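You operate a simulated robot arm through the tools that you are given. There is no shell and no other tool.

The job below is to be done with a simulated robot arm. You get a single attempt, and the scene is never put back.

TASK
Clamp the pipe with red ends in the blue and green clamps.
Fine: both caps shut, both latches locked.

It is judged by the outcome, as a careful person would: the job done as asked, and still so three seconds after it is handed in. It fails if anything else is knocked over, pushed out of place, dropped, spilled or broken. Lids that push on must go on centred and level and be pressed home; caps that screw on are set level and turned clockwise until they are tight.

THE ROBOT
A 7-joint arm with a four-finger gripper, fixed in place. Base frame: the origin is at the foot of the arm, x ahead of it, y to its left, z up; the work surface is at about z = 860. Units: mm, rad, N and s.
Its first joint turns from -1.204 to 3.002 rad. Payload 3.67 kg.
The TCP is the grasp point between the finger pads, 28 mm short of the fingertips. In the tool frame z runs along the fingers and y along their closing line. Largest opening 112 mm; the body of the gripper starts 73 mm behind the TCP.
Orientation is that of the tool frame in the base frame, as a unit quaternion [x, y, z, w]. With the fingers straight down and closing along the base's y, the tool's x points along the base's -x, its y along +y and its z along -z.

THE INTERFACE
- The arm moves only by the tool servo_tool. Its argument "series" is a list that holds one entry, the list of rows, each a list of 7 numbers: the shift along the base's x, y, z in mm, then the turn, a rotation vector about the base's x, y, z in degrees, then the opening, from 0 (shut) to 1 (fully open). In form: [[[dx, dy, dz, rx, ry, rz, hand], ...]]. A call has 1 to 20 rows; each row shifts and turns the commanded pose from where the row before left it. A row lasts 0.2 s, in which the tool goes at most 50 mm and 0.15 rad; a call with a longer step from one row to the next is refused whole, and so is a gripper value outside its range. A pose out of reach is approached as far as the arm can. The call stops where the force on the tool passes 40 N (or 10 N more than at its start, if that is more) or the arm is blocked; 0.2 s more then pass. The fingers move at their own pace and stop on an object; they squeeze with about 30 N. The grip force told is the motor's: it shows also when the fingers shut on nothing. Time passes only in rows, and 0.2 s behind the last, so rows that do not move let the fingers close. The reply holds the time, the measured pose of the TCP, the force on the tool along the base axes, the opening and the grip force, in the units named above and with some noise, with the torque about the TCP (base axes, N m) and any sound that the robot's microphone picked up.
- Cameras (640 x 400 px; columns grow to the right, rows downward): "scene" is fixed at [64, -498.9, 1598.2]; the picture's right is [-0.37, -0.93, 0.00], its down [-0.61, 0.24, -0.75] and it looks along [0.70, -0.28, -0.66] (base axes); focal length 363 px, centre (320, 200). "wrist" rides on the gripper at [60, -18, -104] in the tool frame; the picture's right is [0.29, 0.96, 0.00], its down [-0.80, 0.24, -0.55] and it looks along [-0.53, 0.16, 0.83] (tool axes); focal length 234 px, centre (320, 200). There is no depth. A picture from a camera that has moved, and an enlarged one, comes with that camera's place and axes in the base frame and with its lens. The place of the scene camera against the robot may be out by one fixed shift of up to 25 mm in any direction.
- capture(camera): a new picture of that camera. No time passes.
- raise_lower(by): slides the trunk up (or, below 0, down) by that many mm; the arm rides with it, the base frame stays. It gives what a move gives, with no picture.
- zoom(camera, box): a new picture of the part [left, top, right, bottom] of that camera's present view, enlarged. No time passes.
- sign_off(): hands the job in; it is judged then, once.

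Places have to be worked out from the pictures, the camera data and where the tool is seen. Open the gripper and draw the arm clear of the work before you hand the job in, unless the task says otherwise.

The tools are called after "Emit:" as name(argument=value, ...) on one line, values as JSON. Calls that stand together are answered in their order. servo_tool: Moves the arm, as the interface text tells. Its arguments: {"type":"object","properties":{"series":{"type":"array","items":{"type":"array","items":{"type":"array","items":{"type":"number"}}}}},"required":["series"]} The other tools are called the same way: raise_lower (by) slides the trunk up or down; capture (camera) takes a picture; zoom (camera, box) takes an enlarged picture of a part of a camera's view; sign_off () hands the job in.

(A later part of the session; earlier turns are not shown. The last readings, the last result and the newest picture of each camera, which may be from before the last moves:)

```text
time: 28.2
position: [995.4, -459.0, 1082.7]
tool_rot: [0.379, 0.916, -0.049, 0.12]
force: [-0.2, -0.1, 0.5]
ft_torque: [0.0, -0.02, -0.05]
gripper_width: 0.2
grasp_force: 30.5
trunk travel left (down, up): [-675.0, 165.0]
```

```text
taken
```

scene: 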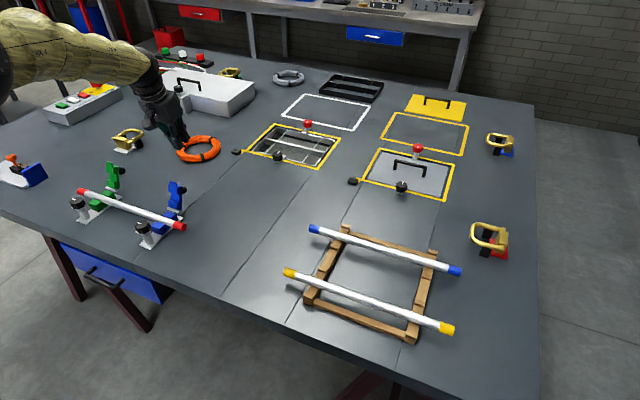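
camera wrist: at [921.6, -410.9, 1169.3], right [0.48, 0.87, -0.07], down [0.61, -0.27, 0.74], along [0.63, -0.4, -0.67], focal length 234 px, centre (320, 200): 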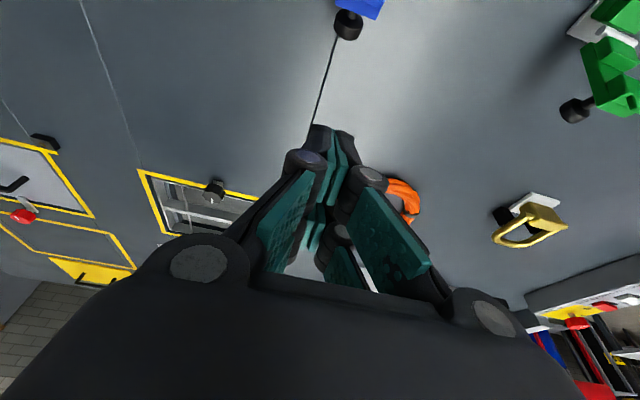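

Reach is fine (radius 1096); the blue handle triangulates to s≈+96 from channel, p matches. I lower behind the handle.

Emit:
servo_tool(series=[[[0, 0, -40, 0, 0, 0, 0], [0, 0, -40, 0, 0, 0, 0], [0, 0, -36, 0, 0, 0, 0], [0, 0, -20, 0, 0, 0, 0], [0, 0, 0, 0, 0, 0, 0]]])

Emit:
zoom(camera="scene", box=[110, 130, 230, 230])

Emit:
capture(camera="wrist")

```text
time: 29.4
position: [989.3, -455.4, 950.2]
tool_rot: [0.38, 0.916, -0.05, 0.121]
force: [-0.3, -0.1, 0.7]
ft_torque: [-0.02, 0.0, -0.02]
gripper_width: 0.0
grasp_force: 30.4
trunk travel left (down, up): [-675.0, 165.0]
```

```text
4.00 times, centred on (170, 180) of scene
camera zoom: at [64.0, -498.9, 1598.2], right [-0.37, -0.93, 0.0], down [-0.61, 0.24, -0.75], along [0.7, -0.28, -0.66], focal length 1453 px, centre (920, 280)
```

zoom: 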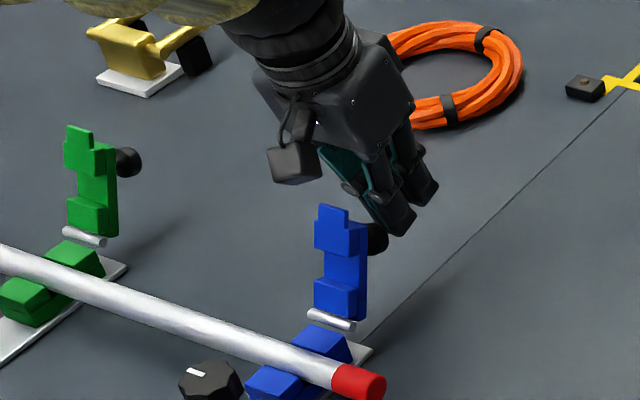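

```text
taken
camera wrist: at [916.9, -407.1, 1036.0], right [0.48, 0.87, -0.07], down [0.61, -0.27, 0.74], along [0.63, -0.4, -0.67], focal length 234 px, centre (320, 200)
```

wrist: 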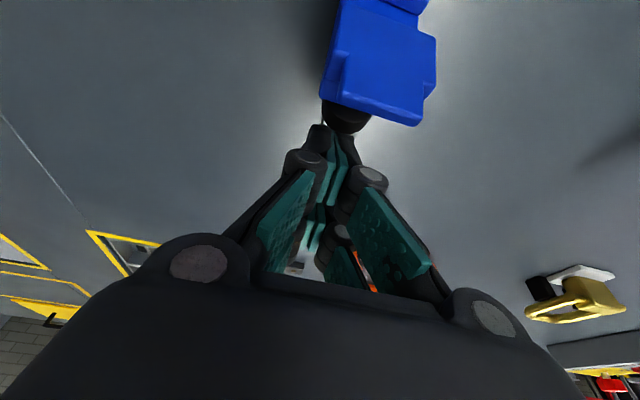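

The fingers sit behind the blue handle. I pull toward the saddle in small steps to swing the cap over.

Emit:
servo_tool(series=[[[-5.3, 5.3, 0, 0, 0, 0, 0], [-5.3, 5.3, 0, 0, 0, 0, 0], [-5.3, 5.3, 0, 0, 0, 0, 0], [-5.3, 5.3, 0, 0, 0, 0, 0], [-5.3, 5.3, 0, 0, 0, 0, 0], [-5.3, 5.3, 0, 0, 0, 0, 0]]])

Emit:
zoom(camera="scene", box=[110, 130, 230, 230])

Emit:
capture(camera="wrist")

```text
time: 30.8
position: [958.8, -421.7, 948.4]
tool_rot: [0.38, 0.916, -0.05, 0.12]
force: [0.2, 0.8, -0.2]
ft_torque: [-0.03, 0.03, -0.01]
gripper_width: 0.0
grasp_force: 35.5
trunk travel left (down, up): [-675.0, 165.0]
```

```text
4.00 times, centred on (170, 180) of scene
camera zoom: at [64.0, -498.9, 1598.2], right [-0.37, -0.93, 0.0], down [-0.61, 0.24, -0.75], along [0.7, -0.28, -0.66], focal length 1453 px, centre (920, 280)
```

zoom: 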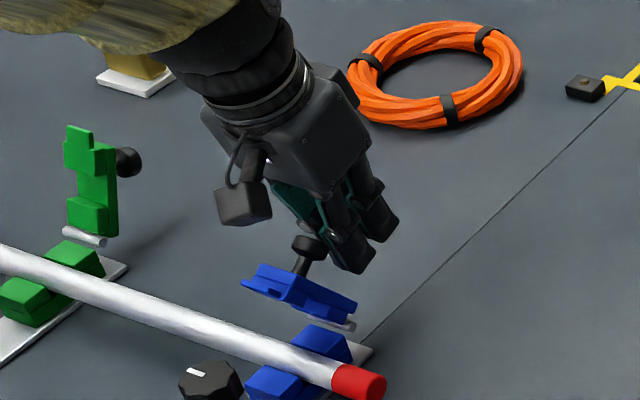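

```text
taken
camera wrist: at [885.6, -374.1, 1034.8], right [0.48, 0.87, -0.07], down [0.61, -0.27, 0.74], along [0.63, -0.4, -0.67], focal length 234 px, centre (320, 200)
```

wrist: 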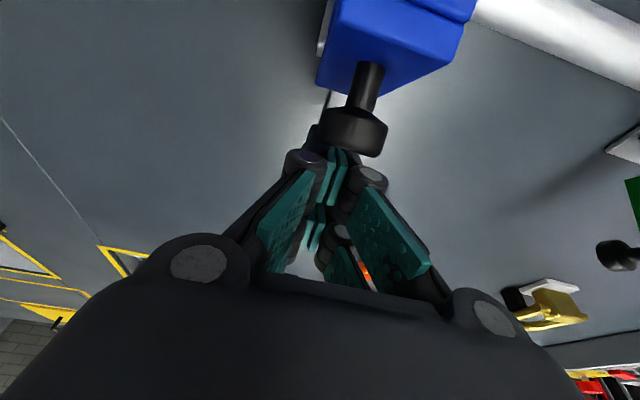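

The cap is well past vertical. I continue the pull a little, with slight shift toward the handle centre.

Emit:
servo_tool(series=[[[-4.3, 6.3, 0, 0, 0, 0, 0], [-4.3, 6.3, 0, 0, 0, 0, 0], [-5.3, 5.3, 2, 0, 0, 0, 0], [-5.3, 5.3, 2, 0, 0, 0, 0], [0, 0, 0, 0, 0, 0, 0]]])

Emit:
zoom(camera="scene", box=[110, 130, 230, 230])

Emit:
capture(camera="wrist")

```text
time: 32.0
position: [939.4, -401.3, 952.1]
tool_rot: [0.38, 0.916, -0.049, 0.12]
force: [0.0, -0.2, -0.5]
ft_torque: [-0.02, 0.0, -0.03]
gripper_width: 0.1
grasp_force: 35.7
trunk travel left (down, up): [-675.0, 165.0]
```

```text
4.00 times, centred on (170, 180) of scene
camera zoom: at [64.0, -498.9, 1598.2], right [-0.37, -0.93, 0.0], down [-0.61, 0.24, -0.75], along [0.7, -0.28, -0.66], focal length 1453 px, centre (920, 280)
```

zoom: 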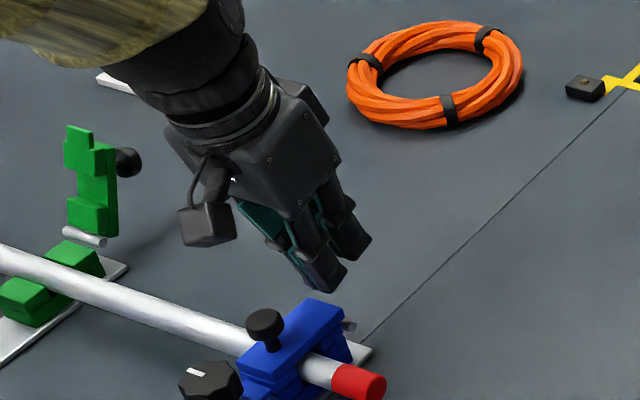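

```text
taken
camera wrist: at [866.6, -353.3, 1038.6], right [0.48, 0.87, -0.07], down [0.61, -0.27, 0.74], along [0.63, -0.4, -0.67], focal length 234 px, centre (320, 200)
```

wrist: 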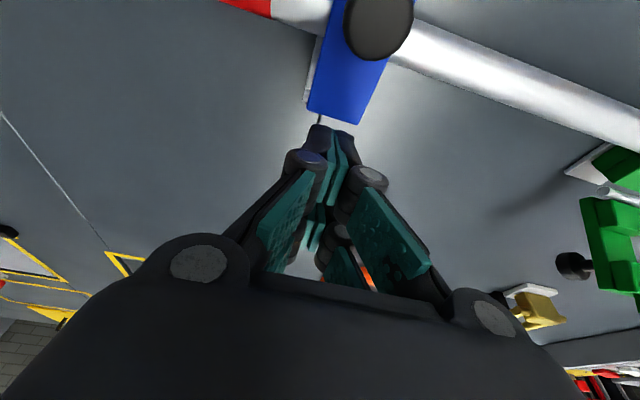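

Blue cap is closed over the pipe. I rise and go to the same position behind the green cap, checking reach high up first.

Emit:
servo_tool(series=[[[0, 0, 40, 0, 0, 0, 0], [0, 0, 40, 0, 0, 0, 0], [0, 0, 40, 0, 0, 0, 0], [36.8, 19.2, 0, 0, 0, 0, 0], [36.8, 19.2, 0, 0, 0, 0, 0], [36.8, 19.2, 0, 0, 0, 0, 0], [36.8, 19.2, 0, 0, 0, 0, 0], [36.8, 19.2, 0, 0, 0, 0, 0], [36.8, 19.2, 0, 0, 0, 0, 0], [0, 0, 0, 0, 0, 0, 0], [0, 0, 0, 0, 0, 0, 0]]])

Emit:
capture(camera="wrist")

Emit:
capture(camera="scene")

Emit:
zoom(camera="scene", box=[120, 170, 210, 250])

```text
time: 34.4
position: [1110.9, -299.4, 1071.7]
tool_rot: [0.378, 0.916, -0.05, 0.121]
force: [0.0, -0.3, 0.4]
ft_torque: [-0.02, 0.0, -0.02]
gripper_width: 0.3
grasp_force: 35.6
out of reach, approached as far as the arm can: row 8, 9
trunk travel left (down, up): [-675.0, 165.0]
```

```text
taken
camera wrist: at [1037.3, -252.2, 1156.9], right [0.48, 0.87, -0.07], down [0.61, -0.27, 0.74], along [0.63, -0.4, -0.67], focal length 234 px, centre (320, 200)
```

wrist: 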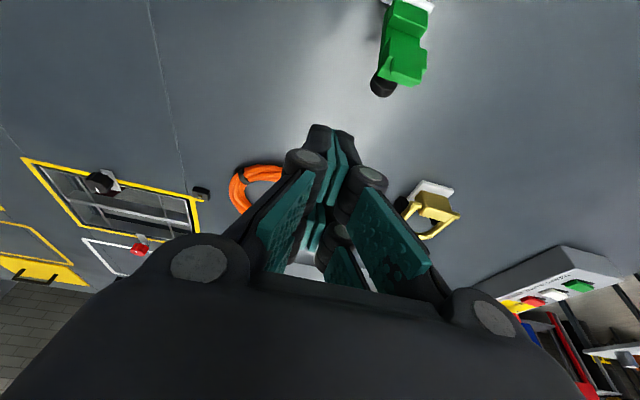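

```text
taken
```

scene: 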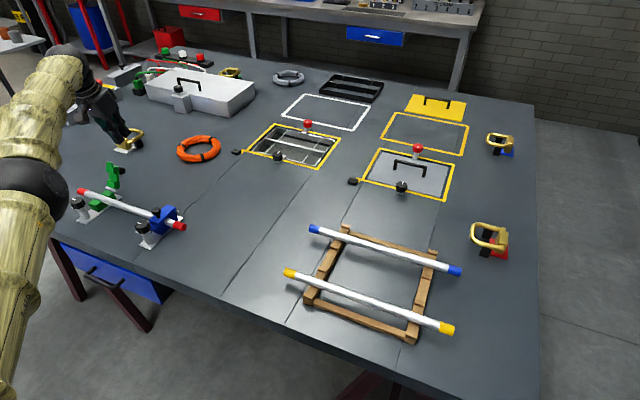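

```text
5.00 times, centred on (165, 210) of scene
camera zoom: at [64.0, -498.9, 1598.2], right [-0.37, -0.93, 0.0], down [-0.61, 0.24, -0.75], along [0.7, -0.28, -0.66], focal length 1816 px, centre (1095, 150)
```

zoom: 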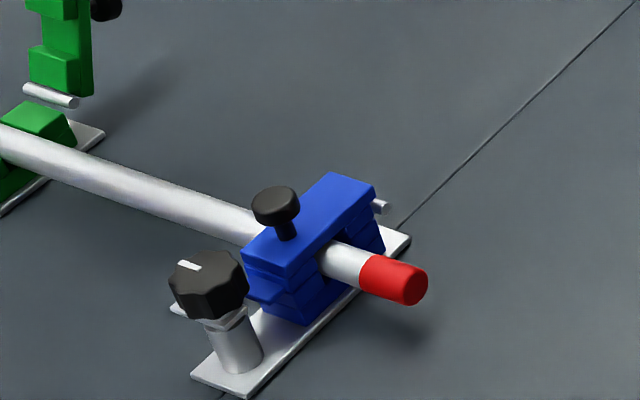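

Blue cap is closed properly. The arm is at its reach limit here (radius 1150); I lower the trunk by 100 mm to see whether that gives more reach near the green cap.

Emit:
raise_lower(by=-90)

Emit:
servo_tool(series=[[[0, 0, 40, 0, 0, 0, 0], [0, 0, 40, 0, 0, 0, 0], [0, 0, 0, 0, 0, 0, 0]]])

```text
time: 35.6
position: [1111.0, -300.7, 980.3]
tool_rot: [0.379, 0.916, -0.05, 0.121]
force: [0.4, 0.1, -0.3]
ft_torque: [0.02, 0.01, -0.02]
gripper_width: 0.0
grasp_force: 36.0
trunk travel left (down, up): [-585.0, 255.0]
```

```text
time: 36.5
position: [1103.8, -301.1, 1057.1]
tool_rot: [0.379, 0.916, -0.05, 0.12]
force: [-0.5, -0.4, -0.2]
ft_torque: [0.01, 0.0, -0.04]
gripper_width: 0.1
grasp_force: 35.5
out of reach, approached as far as the arm can: row 2
trunk travel left (down, up): [-585.0, 255.0]
```

The limit is about radius 1150 with 15° tilt, so more tilt is needed for green. I retreat a bit and tilt the tool outward to 40°.

Emit:
servo_tool(series=[[[-20, 10, 0, 0, 0, 0, 0], [-20, 15, 0, -5.9, -5.9, 0, 0], [-10, 10, 0, -5.9, -5.9, 0, 0], [0, 0, 0, -5.9, -5.9, 0, 0], [0, 0, 0, 0, 0, 0, 0], [0, 0, 0, 0, 0, 0, 0]]])

Emit:
capture(camera="wrist")

Emit:
capture(camera="scene")

```text
time: 37.9
position: [1164.0, -261.5, 1073.9]
tool_rot: [0.36, 0.868, -0.133, 0.315]
force: [0.2, -0.3, 0.7]
ft_torque: [-0.03, 0.02, -0.01]
gripper_width: 0.1
grasp_force: 35.5
out of reach, approached as far as the arm can: row 1, 2, 3, 4
trunk travel left (down, up): [-585.0, 255.0]
```

```text
taken
camera wrist: at [1071.7, -194.1, 1116.0], right [0.52, 0.83, -0.19], down [0.35, -0.01, 0.94], along [0.78, -0.55, -0.3], focal length 234 px, centre (320, 200)
```

wrist: 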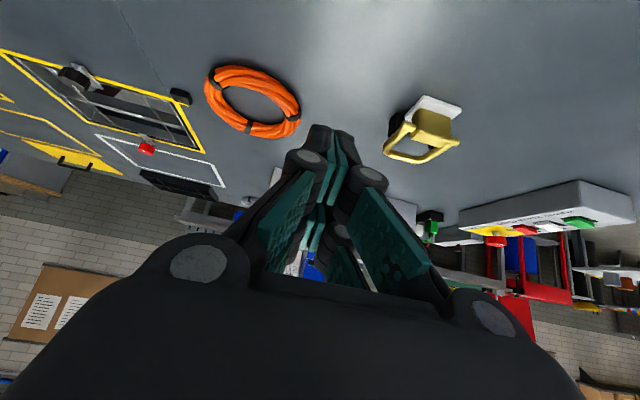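

```text
taken
```

scene: 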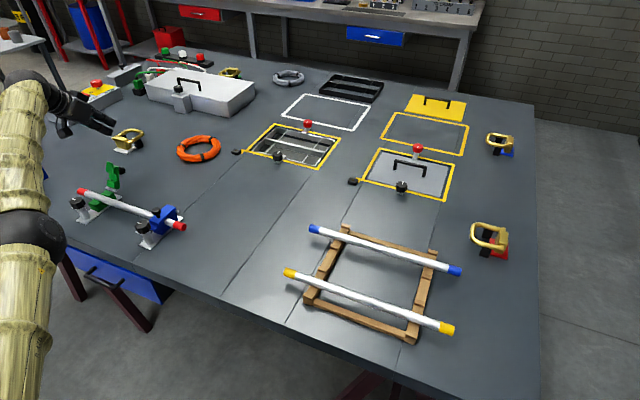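

The pose differs from what I commanded (still reported out of reach). I hold still one row to see the state, before any further move.

Emit:
servo_tool(series=[[[0, 0, 0, 0, 0, 0, 0], [0, 0, 0, 0, 0, 0, 0]]])

```text
time: 38.5
position: [1165.1, -262.2, 1073.3]
tool_rot: [0.36, 0.868, -0.131, 0.316]
force: [0.3, 1.5, -0.4]
ft_torque: [-0.02, 0.01, 0.0]
gripper_width: 0.0
grasp_force: 35.6
trunk travel left (down, up): [-585.0, 255.0]
```

The commanded pose re-syncs to the reached pose, so I continue from here: shift to the green cap's plane and come down in small steps beyond the cap.

Emit:
servo_tool(series=[[[-6.7, -6.7, 0, 0, 0, 0, 0], [-6.7, -6.7, 0, 0, 0, 0, 0], [0, 0, -15, 0, 0, 0, 0], [0, 0, -15, 0, 0, 0, 0], [0, 0, 0, 0, 0, 0, 0]]])

Emit:
capture(camera="wrist")

Emit:
zoom(camera="scene", box=[0, 60, 200, 220])

```text
time: 39.6
position: [1168.5, -275.4, 1046.6]
tool_rot: [0.359, 0.868, -0.13, 0.316]
force: [0.0, 0.7, -0.2]
ft_torque: [0.04, 0.0, -0.02]
gripper_width: 0.0
grasp_force: 35.9
out of reach, approached as far as the arm can: row 1, 2
trunk travel left (down, up): [-585.0, 255.0]
```

```text
taken
camera wrist: at [1074.9, -208.1, 1088.7], right [0.52, 0.83, -0.19], down [0.35, -0.01, 0.94], along [0.78, -0.55, -0.3], focal length 234 px, centre (320, 200)
```

wrist: 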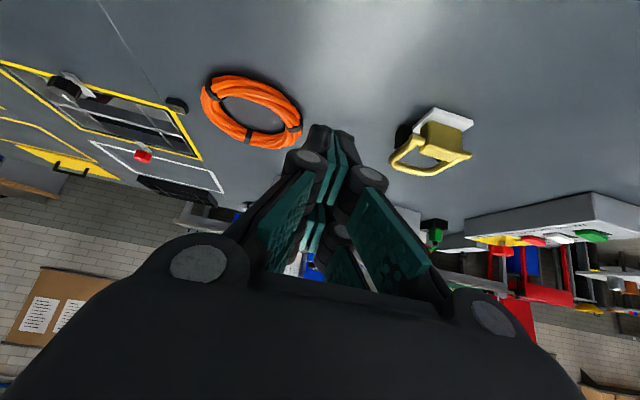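

```text
2.50 times, centred on (100, 140) of scene
camera zoom: at [64.0, -498.9, 1598.2], right [-0.37, -0.93, 0.0], down [-0.61, 0.24, -0.75], along [0.7, -0.28, -0.66], focal length 908 px, centre (870, 350)
```

zoom: 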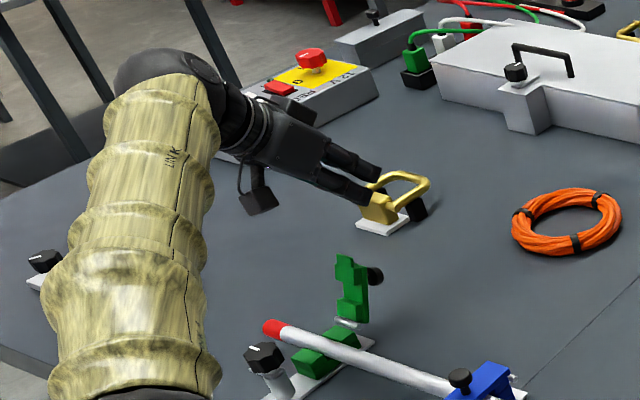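

The arm is near a reach/joint boundary. I retreat radially inward in steps at this height to see where poses become cleanly reachable with 40° tilt.

Emit:
servo_tool(series=[[[-20, 5, 0, 0, 0, 0, 0], [-20, 5, 0, 0, 0, 0, 0], [-20, 5, 0, 0, 0, 0, 0], [0, 0, 0, 0, 0, 0, 0], [0, 0, 0, 0, 0, 0, 0]]])

```text
time: 40.9
position: [1166.9, -260.8, 1048.5]
tool_rot: [0.36, 0.868, -0.131, 0.315]
force: [-0.4, 0.1, -0.8]
ft_torque: [-0.01, 0.01, 0.03]
gripper_width: 0.0
grasp_force: 35.9
out of reach, approached as far as the arm can: row 1, 2, 3
trunk travel left (down, up): [-585.0, 255.0]
```

x does not retract at this tilt, likely a wrist-joint limit (the forearm is too steep). I raise the tool, then lower the trunk further so that the forearm lies flatter.

Emit:
servo_tool(series=[[[0, 0, 30, 0, 0, 0, 0], [0, 0, 30, 0, 0, 0, 0], [0, 0, 20, 0, 0, 0, 0], [0, 0, 0, 0, 0, 0, 0]]])

Emit:
raise_lower(by=-80)

Emit:
servo_tool(series=[[[0, 0, 30, 0, 0, 0, 0], [0, 0, 30, 0, 0, 0, 0], [0, 0, 0, 0, 0, 0, 0]]])

```text
time: 41.9
position: [1157.9, -261.1, 1128.2]
tool_rot: [0.36, 0.868, -0.131, 0.316]
force: [-0.4, 0.8, -0.2]
ft_torque: [-0.01, 0.01, 0.01]
gripper_width: 0.3
grasp_force: 36.0
out of reach, approached as far as the arm can: row 1, 2, 3
trunk travel left (down, up): [-585.0, 255.0]
```

```text
time: 43.0
position: [1157.5, -261.5, 1049.5]
tool_rot: [0.359, 0.868, -0.131, 0.316]
force: [0.8, 0.5, -0.8]
ft_torque: [0.02, 0.0, 0.04]
gripper_width: 0.1
grasp_force: 35.3
trunk travel left (down, up): [-505.0, 335.0]
```

```text
time: 43.8
position: [1146.6, -262.3, 1108.6]
tool_rot: [0.36, 0.868, -0.131, 0.317]
force: [-0.2, -0.4, 0.8]
ft_torque: [0.01, -0.02, 0.0]
gripper_width: 0.0
grasp_force: 35.4
out of reach, approached as far as the arm can: row 1
trunk travel left (down, up): [-505.0, 335.0]
```

The limit recedes as the trunk goes down, consistent with a wrist limit. I check whether the command is in sync by a small outward move, then continue.

Emit:
servo_tool(series=[[[12, 0, 0, 0, 0, 0, 0], [0, 0, 0, 0, 0, 0, 0]]])

```text
time: 44.4
position: [1147.2, -262.5, 1106.1]
tool_rot: [0.36, 0.868, -0.131, 0.316]
force: [-0.1, 0.2, -0.9]
ft_torque: [0.04, 0.04, 0.0]
gripper_width: 0.0
grasp_force: 35.6
out of reach, approached as far as the arm can: row 1
trunk travel left (down, up): [-505.0, 335.0]
```

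Ambiguous, so I untilt back to 15°, which should restore a feasible pose and reveal the actual commanded position.

Emit:
servo_tool(series=[[[0, 0, 0, 5.9, 5.9, 0, 0], [0, 0, 0, 5.9, 5.9, 0, 0], [0, 0, 0, 5.9, 5.9, 0, 0], [0, 0, 0, 0, 0, 0, 0], [0, 0, 0, 0, 0, 0, 0], [0, 0, 0, 0, 0, 0, 0]]])

Emit:
capture(camera="scene")

```text
time: 45.8
position: [1080.1, -272.1, 1091.6]
tool_rot: [0.38, 0.916, -0.05, 0.119]
force: [-0.8, -0.7, 0.2]
ft_torque: [0.0, 0.02, 0.01]
gripper_width: 0.0
grasp_force: 35.7
out of reach, approached as far as the arm can: row 1, 2, 3
trunk travel left (down, up): [-505.0, 335.0]
```

```text
taken
```

scene: 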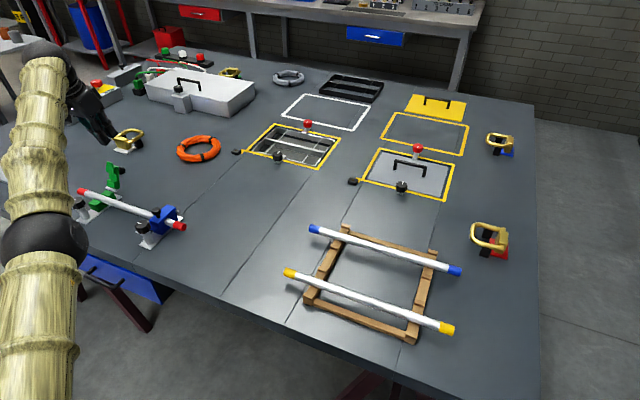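

The image shows the arm fully stretched, so the command had wound up beyond reach. I command a clear retreat in x and see when it starts following.

Emit:
servo_tool(series=[[[-30, 0, 0, 0, 0, 0, 0], [-30, 0, 0, 0, 0, 0, 0], [-30, 0, 0, 0, 0, 0, 0], [0, 0, 0, 0, 0, 0, 0], [0, 0, 0, 0, 0, 0, 0]]])

```text
time: 47.0
position: [1076.8, -271.9, 1107.6]
tool_rot: [0.379, 0.916, -0.05, 0.119]
force: [-0.6, 0.0, -0.1]
ft_torque: [0.02, -0.01, 0.0]
gripper_width: 0.3
grasp_force: 35.7
out of reach, approached as far as the arm can: row 1, 2, 3
trunk travel left (down, up): [-505.0, 335.0]
```

The elbow is locked straight (singular), so inward moves aren't being solved. I raise the trunk back up and descend with the arm, which brings the target inside the reach sphere and should bend the elbow.

Emit:
raise_lower(by=170)

Emit:
servo_tool(series=[[[0, 0, -30, 0, 0, 0, 0], [0, 0, -30, 0, 0, 0, 0], [0, 0, -30, 0, 0, 0, 0], [0, 0, -30, 0, 0, 0, 0], [0, 0, -30, 0, 0, 0, 0], [0, 0, -20, 0, 0, 0, 0], [0, 0, 0, 0, 0, 0, 0], [0, 0, 0, 0, 0, 0, 0]]])

```text
time: 48.9
position: [1076.3, -272.0, 1276.3]
tool_rot: [0.38, 0.916, -0.05, 0.12]
force: [0.6, 0.1, -0.2]
ft_torque: [-0.01, 0.01, -0.01]
gripper_width: 0.0
grasp_force: 35.8
trunk travel left (down, up): [-675.0, 165.0]
```

```text
time: 50.7
position: [1107.0, -272.9, 1112.2]
tool_rot: [0.38, 0.916, -0.05, 0.119]
force: [-0.7, -0.3, 0.3]
ft_torque: [-0.01, -0.01, 0.0]
gripper_width: 0.0
grasp_force: 35.5
out of reach, approached as far as the arm can: row 1, 2, 3, 4, 5
trunk travel left (down, up): [-675.0, 165.0]
```

Small steps succeed where larger ones fail, so I inch inward radially with tiny steps to unbend the singular elbow gradually.

Emit:
servo_tool(series=[[[-0.5, 0.1, 0, 0, 0, 0, 0], [-0.5, 0.1, 0, 0, 0, 0, 0], [-1, 0.2, 0, 0, 0, 0, 0], [-1, 0.2, 0, 0, 0, 0, 0], [-1, 0.2, 0, 0, 0, 0, 0], [-1, 0.2, 0, 0, 0, 0, 0], [-2, 0.5, 0, 0, 0, 0, 0], [-2, 0.5, 0, 0, 0, 0, 0], [-2, 0.5, 0, 0, 0, 0, 0], [-2, 0.5, 0, 0, 0, 0, 0], [-3, 0.7, 0, 0, 0, 0, 0], [-3, 0.7, 0, 0, 0, 0, 0], [-4, 1, 0, 0, 0, 0, 0], [-4, 1, 0, 0, 0, 0, 0], [-5, 1.2, 0, 0, 0, 0, 0], [-5, 1.2, 0, 0, 0, 0, 0], [0, 0, 0, 0, 0, 0, 0]]])

```text
time: 54.3
position: [1105.8, -271.8, 1112.3]
tool_rot: [0.379, 0.916, -0.05, 0.119]
force: [0.6, 0.1, -0.1]
ft_torque: [0.03, 0.03, 0.02]
gripper_width: 0.2
grasp_force: 35.5
out of reach, approached as far as the arm can: row 2, 7, 9, 11, 12, 13, 14, 15, 16
trunk travel left (down, up): [-675.0, 165.0]
```

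Still stuck. I raise the trunk and use a combined down-and-inward path in moderate steps, which should bend the elbow the natural way.

Emit:
raise_lower(by=165)

Emit:
servo_tool(series=[[[-8, 2, -30, 0, 0, 0, 0], [-8, 2, -30, 0, 0, 0, 0], [-8, 2, -30, 0, 0, 0, 0], [-8, 2, -30, 0, 0, 0, 0], [-8, 2, -30, 0, 0, 0, 0], [-40, 10, 0, 0, 0, 0, 0], [-40, 10, 0, 0, 0, 0, 0], [-40, 10, 0, 0, 0, 0, 0], [-40, 10, 0, 0, 0, 0, 0], [0, 0, 0, 0, 0, 0, 0]]])

Emit:
capture(camera="scene")

```text
time: 56.2
position: [1107.3, -271.2, 1276.5]
tool_rot: [0.379, 0.916, -0.05, 0.119]
force: [0.9, 1.1, -1.1]
ft_torque: [-0.01, 0.0, 0.01]
gripper_width: 0.3
grasp_force: 35.8
trunk travel left (down, up): [-840.0, 0.0]
```

```text
time: 58.4
position: [1108.6, -240.5, 1124.3]
tool_rot: [0.38, 0.916, -0.051, 0.118]
force: [0.3, -1.0, 0.0]
ft_torque: [-0.01, -0.02, 0.0]
gripper_width: 0.1
grasp_force: 35.5
out of reach, approached as far as the arm can: row 1, 2, 3, 4, 5, 6, 7, 8, 9
trunk travel left (down, up): [-840.0, 0.0]
```

```text
taken
```

scene: 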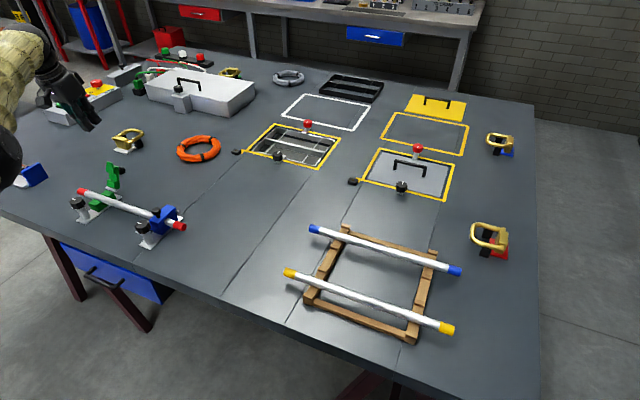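

Radius is now 1134, slightly inside the sphere. I try inward moves of 5 mm per row now.

Emit:
servo_tool(series=[[[-5, 1.1, 0, 0, 0, 0, 0], [-5, 1.1, 0, 0, 0, 0, 0], [-5, 1.1, 0, 0, 0, 0, 0], [-5, 1.1, 0, 0, 0, 0, 0], [-5, 1.1, 0, 0, 0, 0, 0], [-5, 1.1, 0, 0, 0, 0, 0], [-5, 1.1, 0, 0, 0, 0, 0], [-5, 1.1, 0, 0, 0, 0, 0], [-5, 1.1, 0, 0, 0, 0, 0], [-5, 1.1, 0, 0, 0, 0, 0], [0, 0, 0, 0, 0, 0, 0]]])

```text
time: 60.8
position: [1109.3, -241.0, 1124.7]
tool_rot: [0.379, 0.916, -0.05, 0.119]
force: [0.8, 0.3, -0.7]
ft_torque: [0.0, 0.01, -0.02]
gripper_width: 0.0
grasp_force: 36.4
out of reach, approached as far as the arm can: row 1, 2, 3, 4, 5, 6, 7, 8, 9, 10
trunk travel left (down, up): [-840.0, 0.0]
```

No response inward. I test the opposite: small outward moves, to see whether the elbow has bent to the wrong side of straight.

Emit:
servo_tool(series=[[[3, -0.6, 0, 0, 0, 0, 0], [3, -0.6, 0, 0, 0, 0, 0], [3, -0.6, 0, 0, 0, 0, 0], [3, -0.6, 0, 0, 0, 0, 0], [0, 0, 0, 0, 0, 0, 0], [0, 0, 0, 0, 0, 0, 0]]])

```text
time: 62.2
position: [1110.9, -240.4, 1124.0]
tool_rot: [0.379, 0.916, -0.05, 0.119]
force: [0.2, 0.0, -1.9]
ft_torque: [0.04, 0.02, -0.02]
gripper_width: 0.0
grasp_force: 35.8
out of reach, approached as far as the arm can: row 2, 3, 4
trunk travel left (down, up): [-840.0, 0.0]
```

Both directions are stuck, a true elbow singularity. Pitching the tool inward while moving the TCP inward (rotating roughly about the wrist) should bend the elbow; I do that at this safe height.

Emit:
servo_tool(series=[[[-30, 16, 0, 4.2, 4.2, 0, 0], [-30, 16, 0, 4.2, 4.2, 0, 0], [-30, 16, 0, 4.2, 4.2, 0, 0], [-30, 16, 0, 4.2, 4.2, 0, 0], [-30, 16, 0, 4.2, 4.2, 0, 0], [-30, 16, 0, 4.2, 4.2, 0, 0], [0, 0, 0, 0, 0, 0, 0], [0, 0, 0, 0, 0, 0, 0]]])

Emit:
capture(camera="scene")

```text
time: 64.0
position: [931.1, -143.4, 1126.3]
tool_rot: [0.376, 0.909, 0.068, -0.167]
force: [0.1, 0.3, 0.4]
ft_torque: [0.04, 0.04, 0.0]
gripper_width: 0.0
grasp_force: 35.9
trunk travel left (down, up): [-840.0, 0.0]
```

```text
taken
```

scene: 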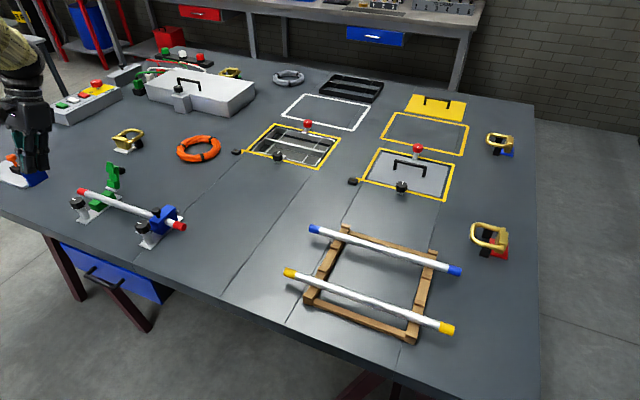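

Free again. Here, well inside the workspace, I tilt outward to about +38° while rising, then bring the trunk back to its original height.

Emit:
servo_tool(series=[[[0, 0, 15, -5.95, -5.95, 0, 0], [0, 0, 15, -5.95, -5.95, 0, 0], [0, 0, 15, -5.95, -5.95, 0, 0], [0, 0, 15, -5.95, -5.95, 0, 0], [0, 0, 15, -5.95, -5.95, 0, 0], [0, 0, 15, -5.95, -5.95, 0, 0], [0, 0, 15, -5.95, -5.95, 0, 0], [0, 0, 0, 0, 0, 0, 0]]])

Emit:
raise_lower(by=-165)

Emit:
capture(camera="wrist")

```text
time: 66.0
position: [917.6, -169.4, 1165.3]
tool_rot: [0.375, 0.88, -0.136, 0.259]
force: [0.1, -0.8, -0.8]
ft_torque: [-0.01, 0.02, -0.04]
gripper_width: 0.0
grasp_force: 36.0
trunk travel left (down, up): [-840.0, 0.0]
stopped in row 8: the arm was blocked; the commanded pose is now the measured one
```

```text
time: 67.9
position: [917.1, -167.7, 1002.0]
tool_rot: [0.374, 0.879, -0.135, 0.262]
force: [-0.3, 0.4, 0.5]
ft_torque: [-0.03, -0.02, -0.05]
gripper_width: 0.0
grasp_force: 36.0
trunk travel left (down, up): [-675.0, 165.0]
```

```text
taken
camera wrist: at [832.0, -99.1, 1056.6], right [0.53, 0.82, -0.2], down [0.44, -0.07, 0.89], along [0.72, -0.56, -0.4], focal length 234 px, centre (320, 200)
```

wrist: 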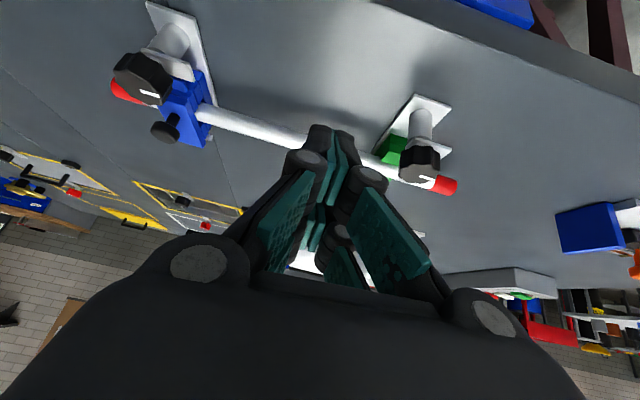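

Tilt is now ≈34° toward the hinge direction, command re-synced. That is enough: I rise and move out over the green cap to the pre-hook point (1137,-262), staying inside reach.

Emit:
servo_tool(series=[[[0, 0, 30, 0, 0, 0, 0], [20, -8, 30, 0, 0, 0, 0], [36, -15, 0, 0, 0, 0, 0], [36, -15, 0, 0, 0, 0, 0], [36, -16, 0, 0, 0, 0, 0], [36, -16, 0, 0, 0, 0, 0], [30, -13, 0, 0, 0, 0, 0], [0, 0, 0, 0, 0, 0, 0], [0, 0, 0, 0, 0, 0, 0]]])

Emit:
capture(camera="wrist")

Emit:
capture(camera="scene")

```text
time: 69.9
position: [1111.4, -249.7, 1061.1]
tool_rot: [0.372, 0.88, -0.136, 0.261]
force: [0.6, -0.2, 0.0]
ft_torque: [0.01, 0.0, -0.02]
gripper_width: 0.0
grasp_force: 35.5
trunk travel left (down, up): [-675.0, 165.0]
```

```text
taken
camera wrist: at [1025.4, -181.1, 1115.3], right [0.53, 0.82, -0.2], down [0.44, -0.06, 0.89], along [0.72, -0.56, -0.4], focal length 234 px, centre (320, 200)
```

wrist: 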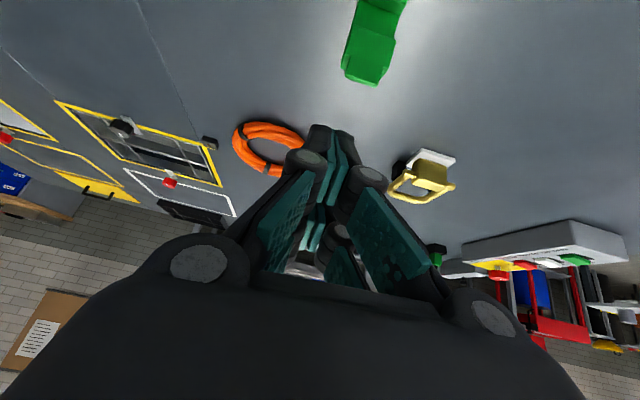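

```text
taken
```

scene: 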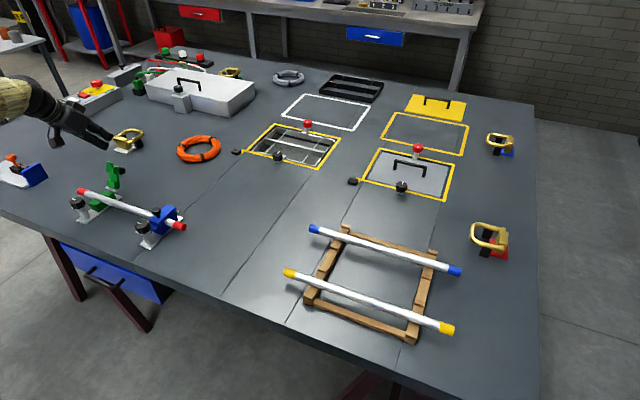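

The green cap tip triangulates to s≈+75, as predicted. I shift to s≈+98, p≈621 and lower to z≈988 for the hook position.

Emit:
servo_tool(series=[[[13.3, -5.1, 0, 0, 0, 0, 0], [13.3, -5.1, 0, 0, 0, 0, 0], [0, 0, -20, 0, 0, 0, 0], [0, 0, -20, 0, 0, 0, 0], [0, 0, -18, 0, 0, 0, 0], [0, 0, 0, 0, 0, 0, 0]]])

Emit:
capture(camera="wrist")

Emit:
zoom(camera="scene", box=[40, 80, 180, 220])

```text
time: 71.3
position: [1138.3, -257.6, 1003.8]
tool_rot: [0.373, 0.88, -0.135, 0.262]
force: [-1.0, -0.9, -1.0]
ft_torque: [0.03, 0.04, -0.01]
gripper_width: 0.0
grasp_force: 35.6
trunk travel left (down, up): [-675.0, 165.0]
```

```text
taken
camera wrist: at [1052.0, -189.4, 1058.0], right [0.53, 0.82, -0.2], down [0.44, -0.06, 0.9], along [0.73, -0.56, -0.4], focal length 234 px, centre (320, 200)
```

wrist: 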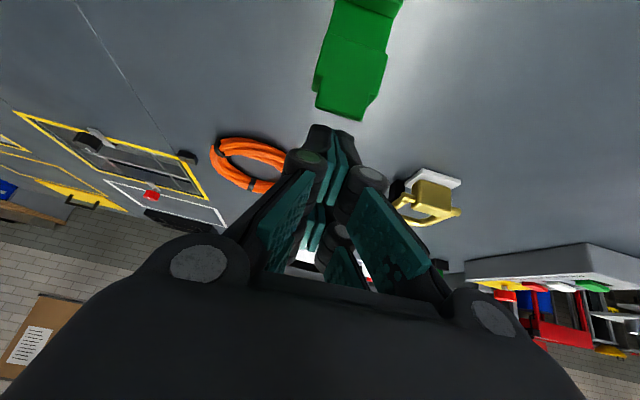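

```text
2.86 times, centred on (110, 150) of scene
camera zoom: at [64.0, -498.9, 1598.2], right [-0.37, -0.93, 0.0], down [-0.61, 0.24, -0.75], along [0.7, -0.28, -0.66], focal length 1038 px, centre (920, 343)
```

zoom: 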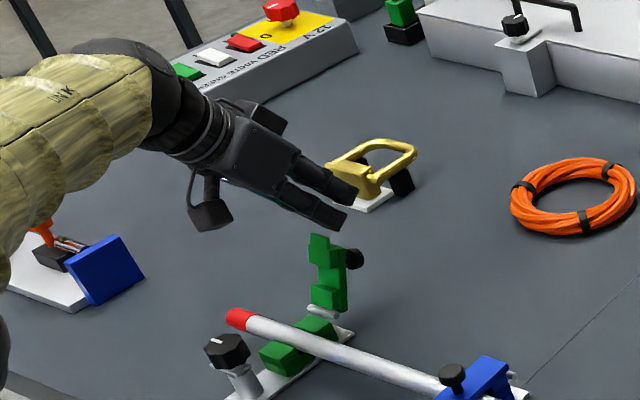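

Well placed above and behind the cap tip. I lower the remaining 15 mm and begin pulling toward the saddle in small steps.

Emit:
servo_tool(series=[[[0, 0, -8, 0, 0, 0, 0], [0, 0, -8, 0, 0, 0, 0], [-4.2, 4.2, 0, 0, 0, 0, 0], [-4.2, 4.2, 0, 0, 0, 0, 0], [-4.2, 4.2, 0, 0, 0, 0, 0], [-4.2, 4.2, 0, 0, 0, 0, 0], [-4.2, 4.2, 0, 0, 0, 0, 0], [0, 0, 0, 0, 0, 0, 0]]])

Emit:
zoom(camera="scene", box=[60, 110, 160, 210])

Emit:
capture(camera="wrist")

```text
time: 73.1
position: [1118.7, -240.2, 990.5]
tool_rot: [0.373, 0.879, -0.136, 0.264]
force: [2.7, -2.9, 12.7]
ft_torque: [0.02, 0.04, -0.03]
gripper_width: 6.0
grasp_force: 35.8
trunk travel left (down, up): [-675.0, 165.0]
```

```text
4.00 times, centred on (110, 160) of scene
camera zoom: at [64.0, -498.9, 1598.2], right [-0.37, -0.93, 0.0], down [-0.61, 0.24, -0.75], along [0.7, -0.28, -0.66], focal length 1453 px, centre (1160, 360)
```

zoom: 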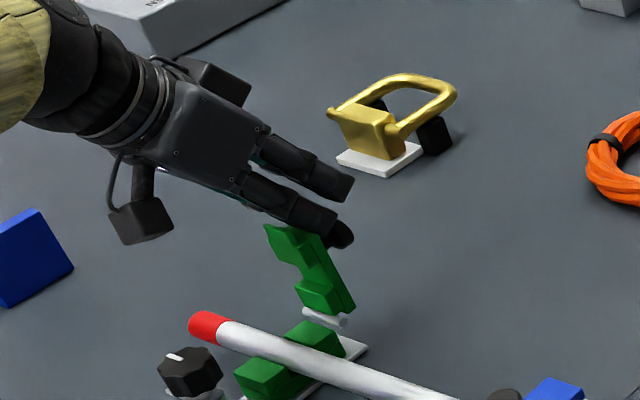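

```text
taken
camera wrist: at [1032.1, -170.9, 1044.1], right [0.53, 0.82, -0.2], down [0.44, -0.06, 0.9], along [0.73, -0.56, -0.39], focal length 234 px, centre (320, 200)
```

wrist: 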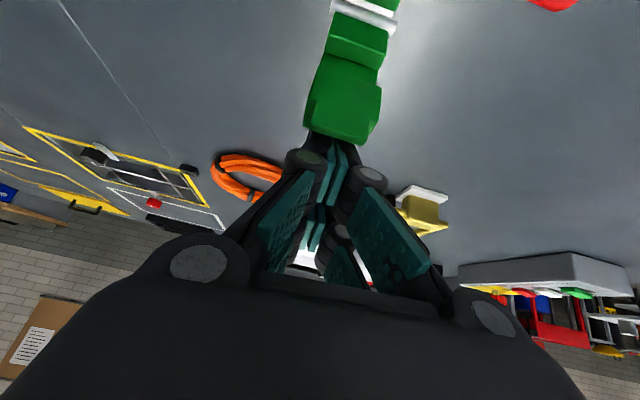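

The cap is moving (about vertical); the handle presses up at the fingertips. I continue pulling with a slight rise.

Emit:
servo_tool(series=[[[-3.5, 3.5, 3, 0, 0, 0, 0], [-3.5, 3.5, 3, 0, 0, 0, 0], [-4.2, 4.2, 2, 0, 0, 0, 0], [-4.2, 4.2, 1, 0, 0, 0, 0], [-4.2, 4.2, 0, 0, 0, 0, 0]]])

Emit:
zoom(camera="scene", box=[60, 110, 160, 210])

Emit:
capture(camera="wrist")

```text
time: 74.3
position: [1096.9, -218.1, 996.6]
tool_rot: [0.373, 0.88, -0.137, 0.262]
force: [0.1, 0.3, 0.4]
ft_torque: [-0.03, 0.03, 0.03]
gripper_width: 0.1
grasp_force: 36.0
trunk travel left (down, up): [-675.0, 165.0]
```

```text
4.00 times, centred on (110, 160) of scene
camera zoom: at [64.0, -498.9, 1598.2], right [-0.37, -0.93, 0.0], down [-0.61, 0.24, -0.75], along [0.7, -0.28, -0.66], focal length 1453 px, centre (1160, 360)
```

zoom: 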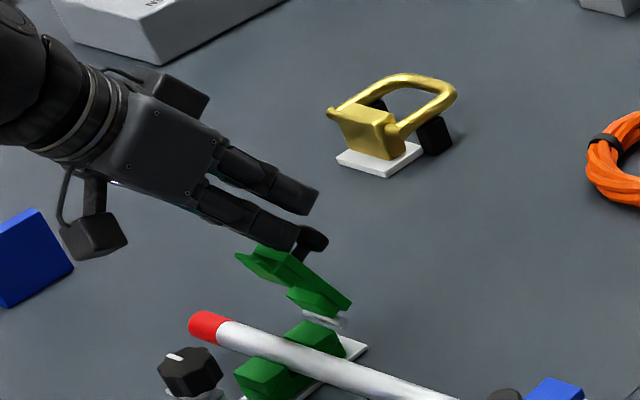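

```text
taken
camera wrist: at [1011.3, -148.9, 1051.7], right [0.53, 0.82, -0.2], down [0.44, -0.06, 0.89], along [0.73, -0.56, -0.4], focal length 234 px, centre (320, 200)
```

wrist: 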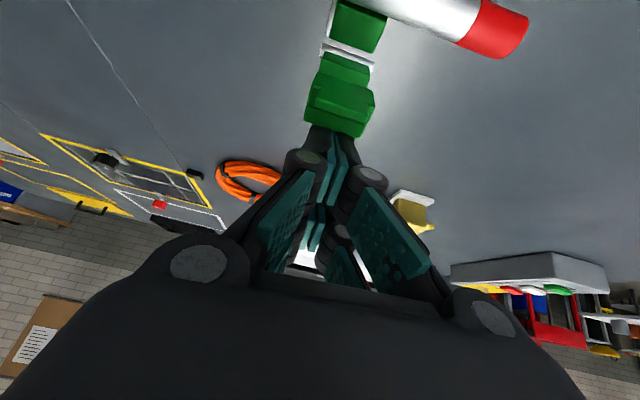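

The cap is past vertical with the handle near the fingertips. I retract along the finger axis (up and inward) so it can fall closed.

Emit:
servo_tool(series=[[[-5, 5, 6, 0, 0, 0, 0], [-5, 5, 8, 0, 0, 0, 0], [-5, 5, 10, 0, 0, 0, 0], [-4, 4, 12, 0, 0, 0, 0], [0, 0, 0, 0, 0, 0, 0], [0, 0, 0, 0, 0, 0, 0]]])

Emit:
zoom(camera="scene", box=[60, 110, 160, 210])

Emit:
capture(camera="wrist")

```text
time: 75.7
position: [1078.1, -198.4, 1033.4]
tool_rot: [0.373, 0.88, -0.136, 0.261]
force: [0.5, 0.1, 0.2]
ft_torque: [-0.01, -0.01, -0.01]
gripper_width: 0.0
grasp_force: 35.9
trunk travel left (down, up): [-675.0, 165.0]
```

```text
4.00 times, centred on (110, 160) of scene
camera zoom: at [64.0, -498.9, 1598.2], right [-0.37, -0.93, 0.0], down [-0.61, 0.24, -0.75], along [0.7, -0.28, -0.66], focal length 1453 px, centre (1160, 360)
```

zoom: 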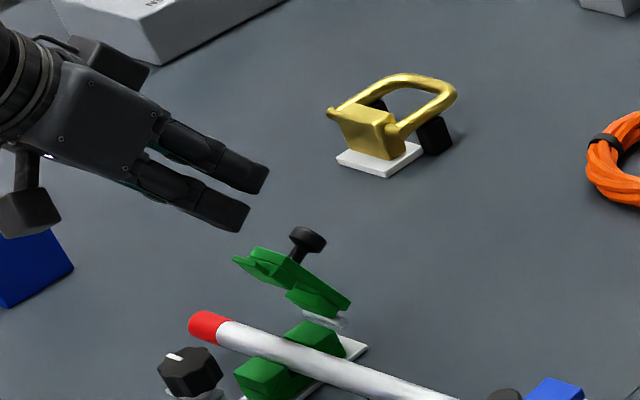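

```text
taken
camera wrist: at [992.2, -129.8, 1087.7], right [0.53, 0.82, -0.2], down [0.44, -0.06, 0.9], along [0.73, -0.56, -0.4], focal length 234 px, centre (320, 200)
```

wrist: 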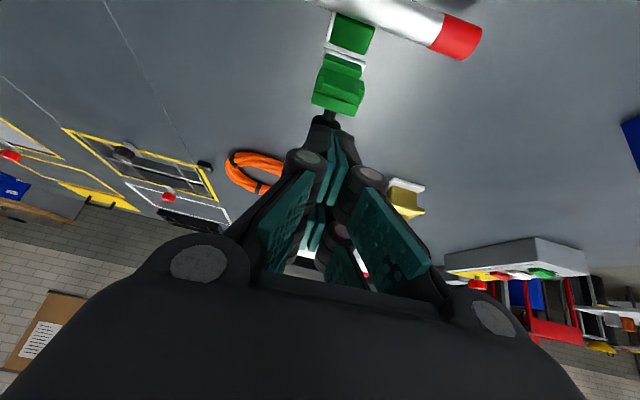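

The hinge has friction and the green cap rests half closed. I hook the handle head again from the outside (s≈+58, z≈1000) and pull it further down and in.

Emit:
servo_tool(series=[[[16, -16, 0, 0, 0, 0, 0], [16, -16, 0, 0, 0, 0, 0], [0, 0, -17, 0, 0, 0, 0], [0, 0, -17, 0, 0, 0, 0], [0, 0, 0, 0, 0, 0, 0]]])

Emit:
zoom(camera="scene", box=[60, 110, 160, 210])

Emit:
capture(camera="wrist")

```text
time: 76.9
position: [1110.8, -230.2, 1000.3]
tool_rot: [0.373, 0.88, -0.136, 0.262]
force: [-0.5, -0.4, 0.9]
ft_torque: [0.01, -0.01, -0.02]
gripper_width: 0.0
grasp_force: 35.7
trunk travel left (down, up): [-675.0, 165.0]
```

```text
4.00 times, centred on (110, 160) of scene
camera zoom: at [64.0, -498.9, 1598.2], right [-0.37, -0.93, 0.0], down [-0.61, 0.24, -0.75], along [0.7, -0.28, -0.66], focal length 1453 px, centre (1160, 360)
```

zoom: 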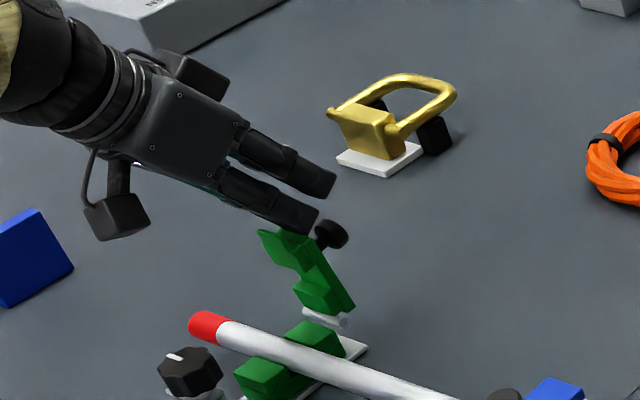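

```text
taken
camera wrist: at [1024.9, -161.9, 1054.4], right [0.53, 0.82, -0.2], down [0.44, -0.06, 0.9], along [0.73, -0.56, -0.4], focal length 234 px, centre (320, 200)
```

wrist: 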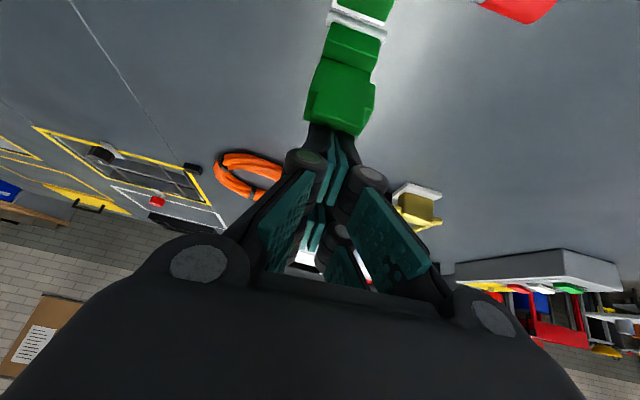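

Moving out re-opened it slightly because the fingertip nudged the head. I lift over it, go further out and lower so that the finger underside catches the handle head with good overlap.

Emit:
servo_tool(series=[[[-2, 2, 22, 0, 0, 0, 0], [2, -2, 20, 0, 0, 0, 0], [14.1, -15.5, 0, 0, 0, 0, 0], [14.2, -15.6, 0, 0, 0, 0, 0], [0, 0, -19, 0, 0, 0, 0], [0, 0, -19, 0, 0, 0, 0], [0, 0, -19, 0, 0, 0, 0], [0, 0, 0, 0, 0, 0, 0]]])

Emit:
zoom(camera="scene", box=[60, 110, 160, 210])

Emit:
capture(camera="wrist")

```text
time: 78.7
position: [1138.4, -263.0, 984.6]
tool_rot: [0.373, 0.88, -0.136, 0.261]
force: [-0.5, -0.9, -0.2]
ft_torque: [0.01, 0.04, -0.03]
gripper_width: 0.2
grasp_force: 35.7
trunk travel left (down, up): [-675.0, 165.0]
```

```text
4.00 times, centred on (110, 160) of scene
camera zoom: at [64.0, -498.9, 1598.2], right [-0.37, -0.93, 0.0], down [-0.61, 0.24, -0.75], along [0.7, -0.28, -0.66], focal length 1453 px, centre (1160, 360)
```

zoom: 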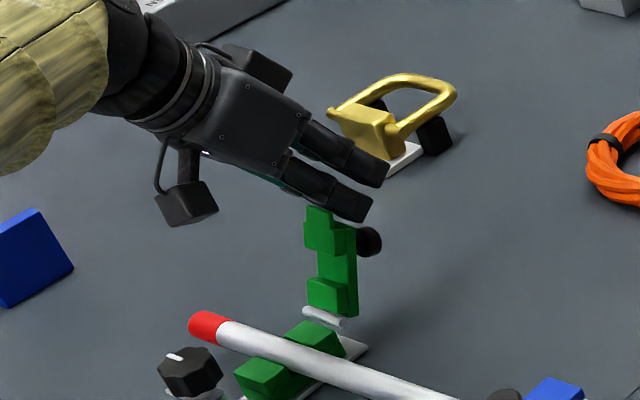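

```text
taken
camera wrist: at [1052.8, -193.8, 1038.5], right [0.53, 0.82, -0.2], down [0.44, -0.06, 0.9], along [0.73, -0.56, -0.4], focal length 234 px, centre (320, 200)
```

wrist: 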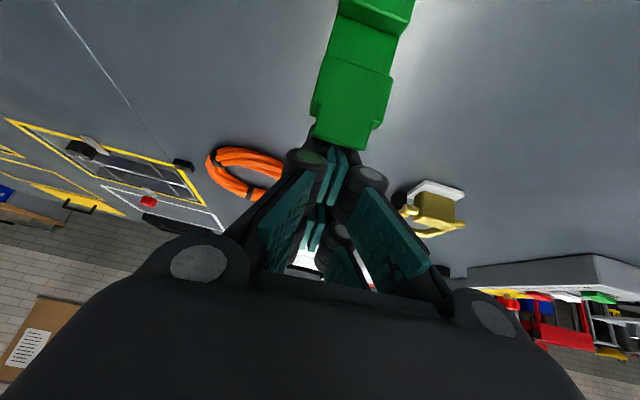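

The cap swung back to slightly past vertical. I redo the pull, this time continuing along the computed arc of the handle instead of retracting.

Emit:
servo_tool(series=[[[-5.3, 5.3, 1.3, 0, 0, 0, 0], [-5.3, 5.3, 1.3, 0, 0, 0, 0], [-5.3, 5.3, 1.4, 0, 0, 0, 0], [-5.3, 5.3, 1.4, 0, 0, 0, 0], [-5, 5, 2, 0, 0, 0, 0], [-5, 5, 2, 0, 0, 0, 0], [-6, 6, 1, 0, 0, 0, 0], [-6, 6, 1, 0, 0, 0, 0], [-5.6, 5.6, -2.5, 0, 0, 0, 0], [-4.2, 4.2, -1.5, 0, 0, 0, 0], [-4.2, 4.2, -2, 0, 0, 0, 0], [-4.2, 4.2, -2.5, 0, 0, 0, 0], [-4.2, 4.2, -3, 0, 0, 0, 0]]])

Emit:
zoom(camera="scene", box=[60, 110, 160, 210])

Emit:
capture(camera="wrist")

```text
time: 81.5
position: [1070.5, -194.2, 986.9]
tool_rot: [0.373, 0.879, -0.137, 0.263]
force: [-3.6, 7.9, 19.2]
ft_torque: [0.05, 0.03, 0.05]
gripper_width: 6.0
grasp_force: 35.8
trunk travel left (down, up): [-675.0, 165.0]
```

```text
4.00 times, centred on (110, 160) of scene
camera zoom: at [64.0, -498.9, 1598.2], right [-0.37, -0.93, 0.0], down [-0.61, 0.24, -0.75], along [0.7, -0.28, -0.66], focal length 1453 px, centre (1160, 360)
```

zoom: 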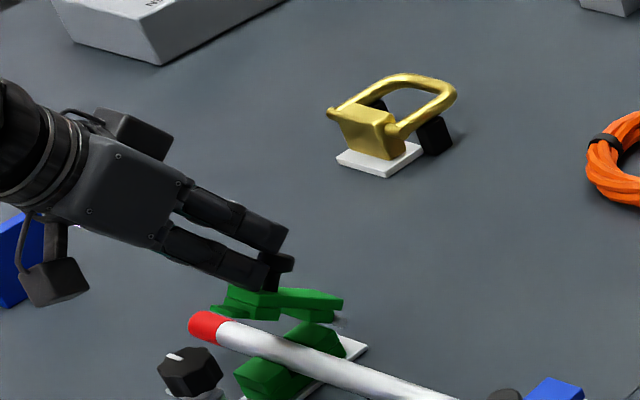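

```text
taken
camera wrist: at [984.7, -126.0, 1040.7], right [0.53, 0.82, -0.2], down [0.44, -0.06, 0.9], along [0.73, -0.56, -0.39], focal length 234 px, centre (320, 200)
```

wrist: 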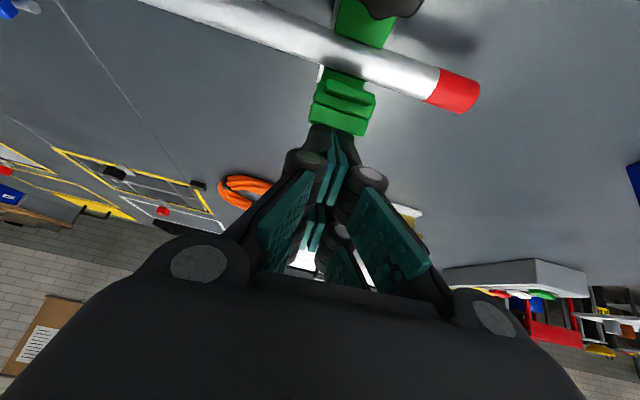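

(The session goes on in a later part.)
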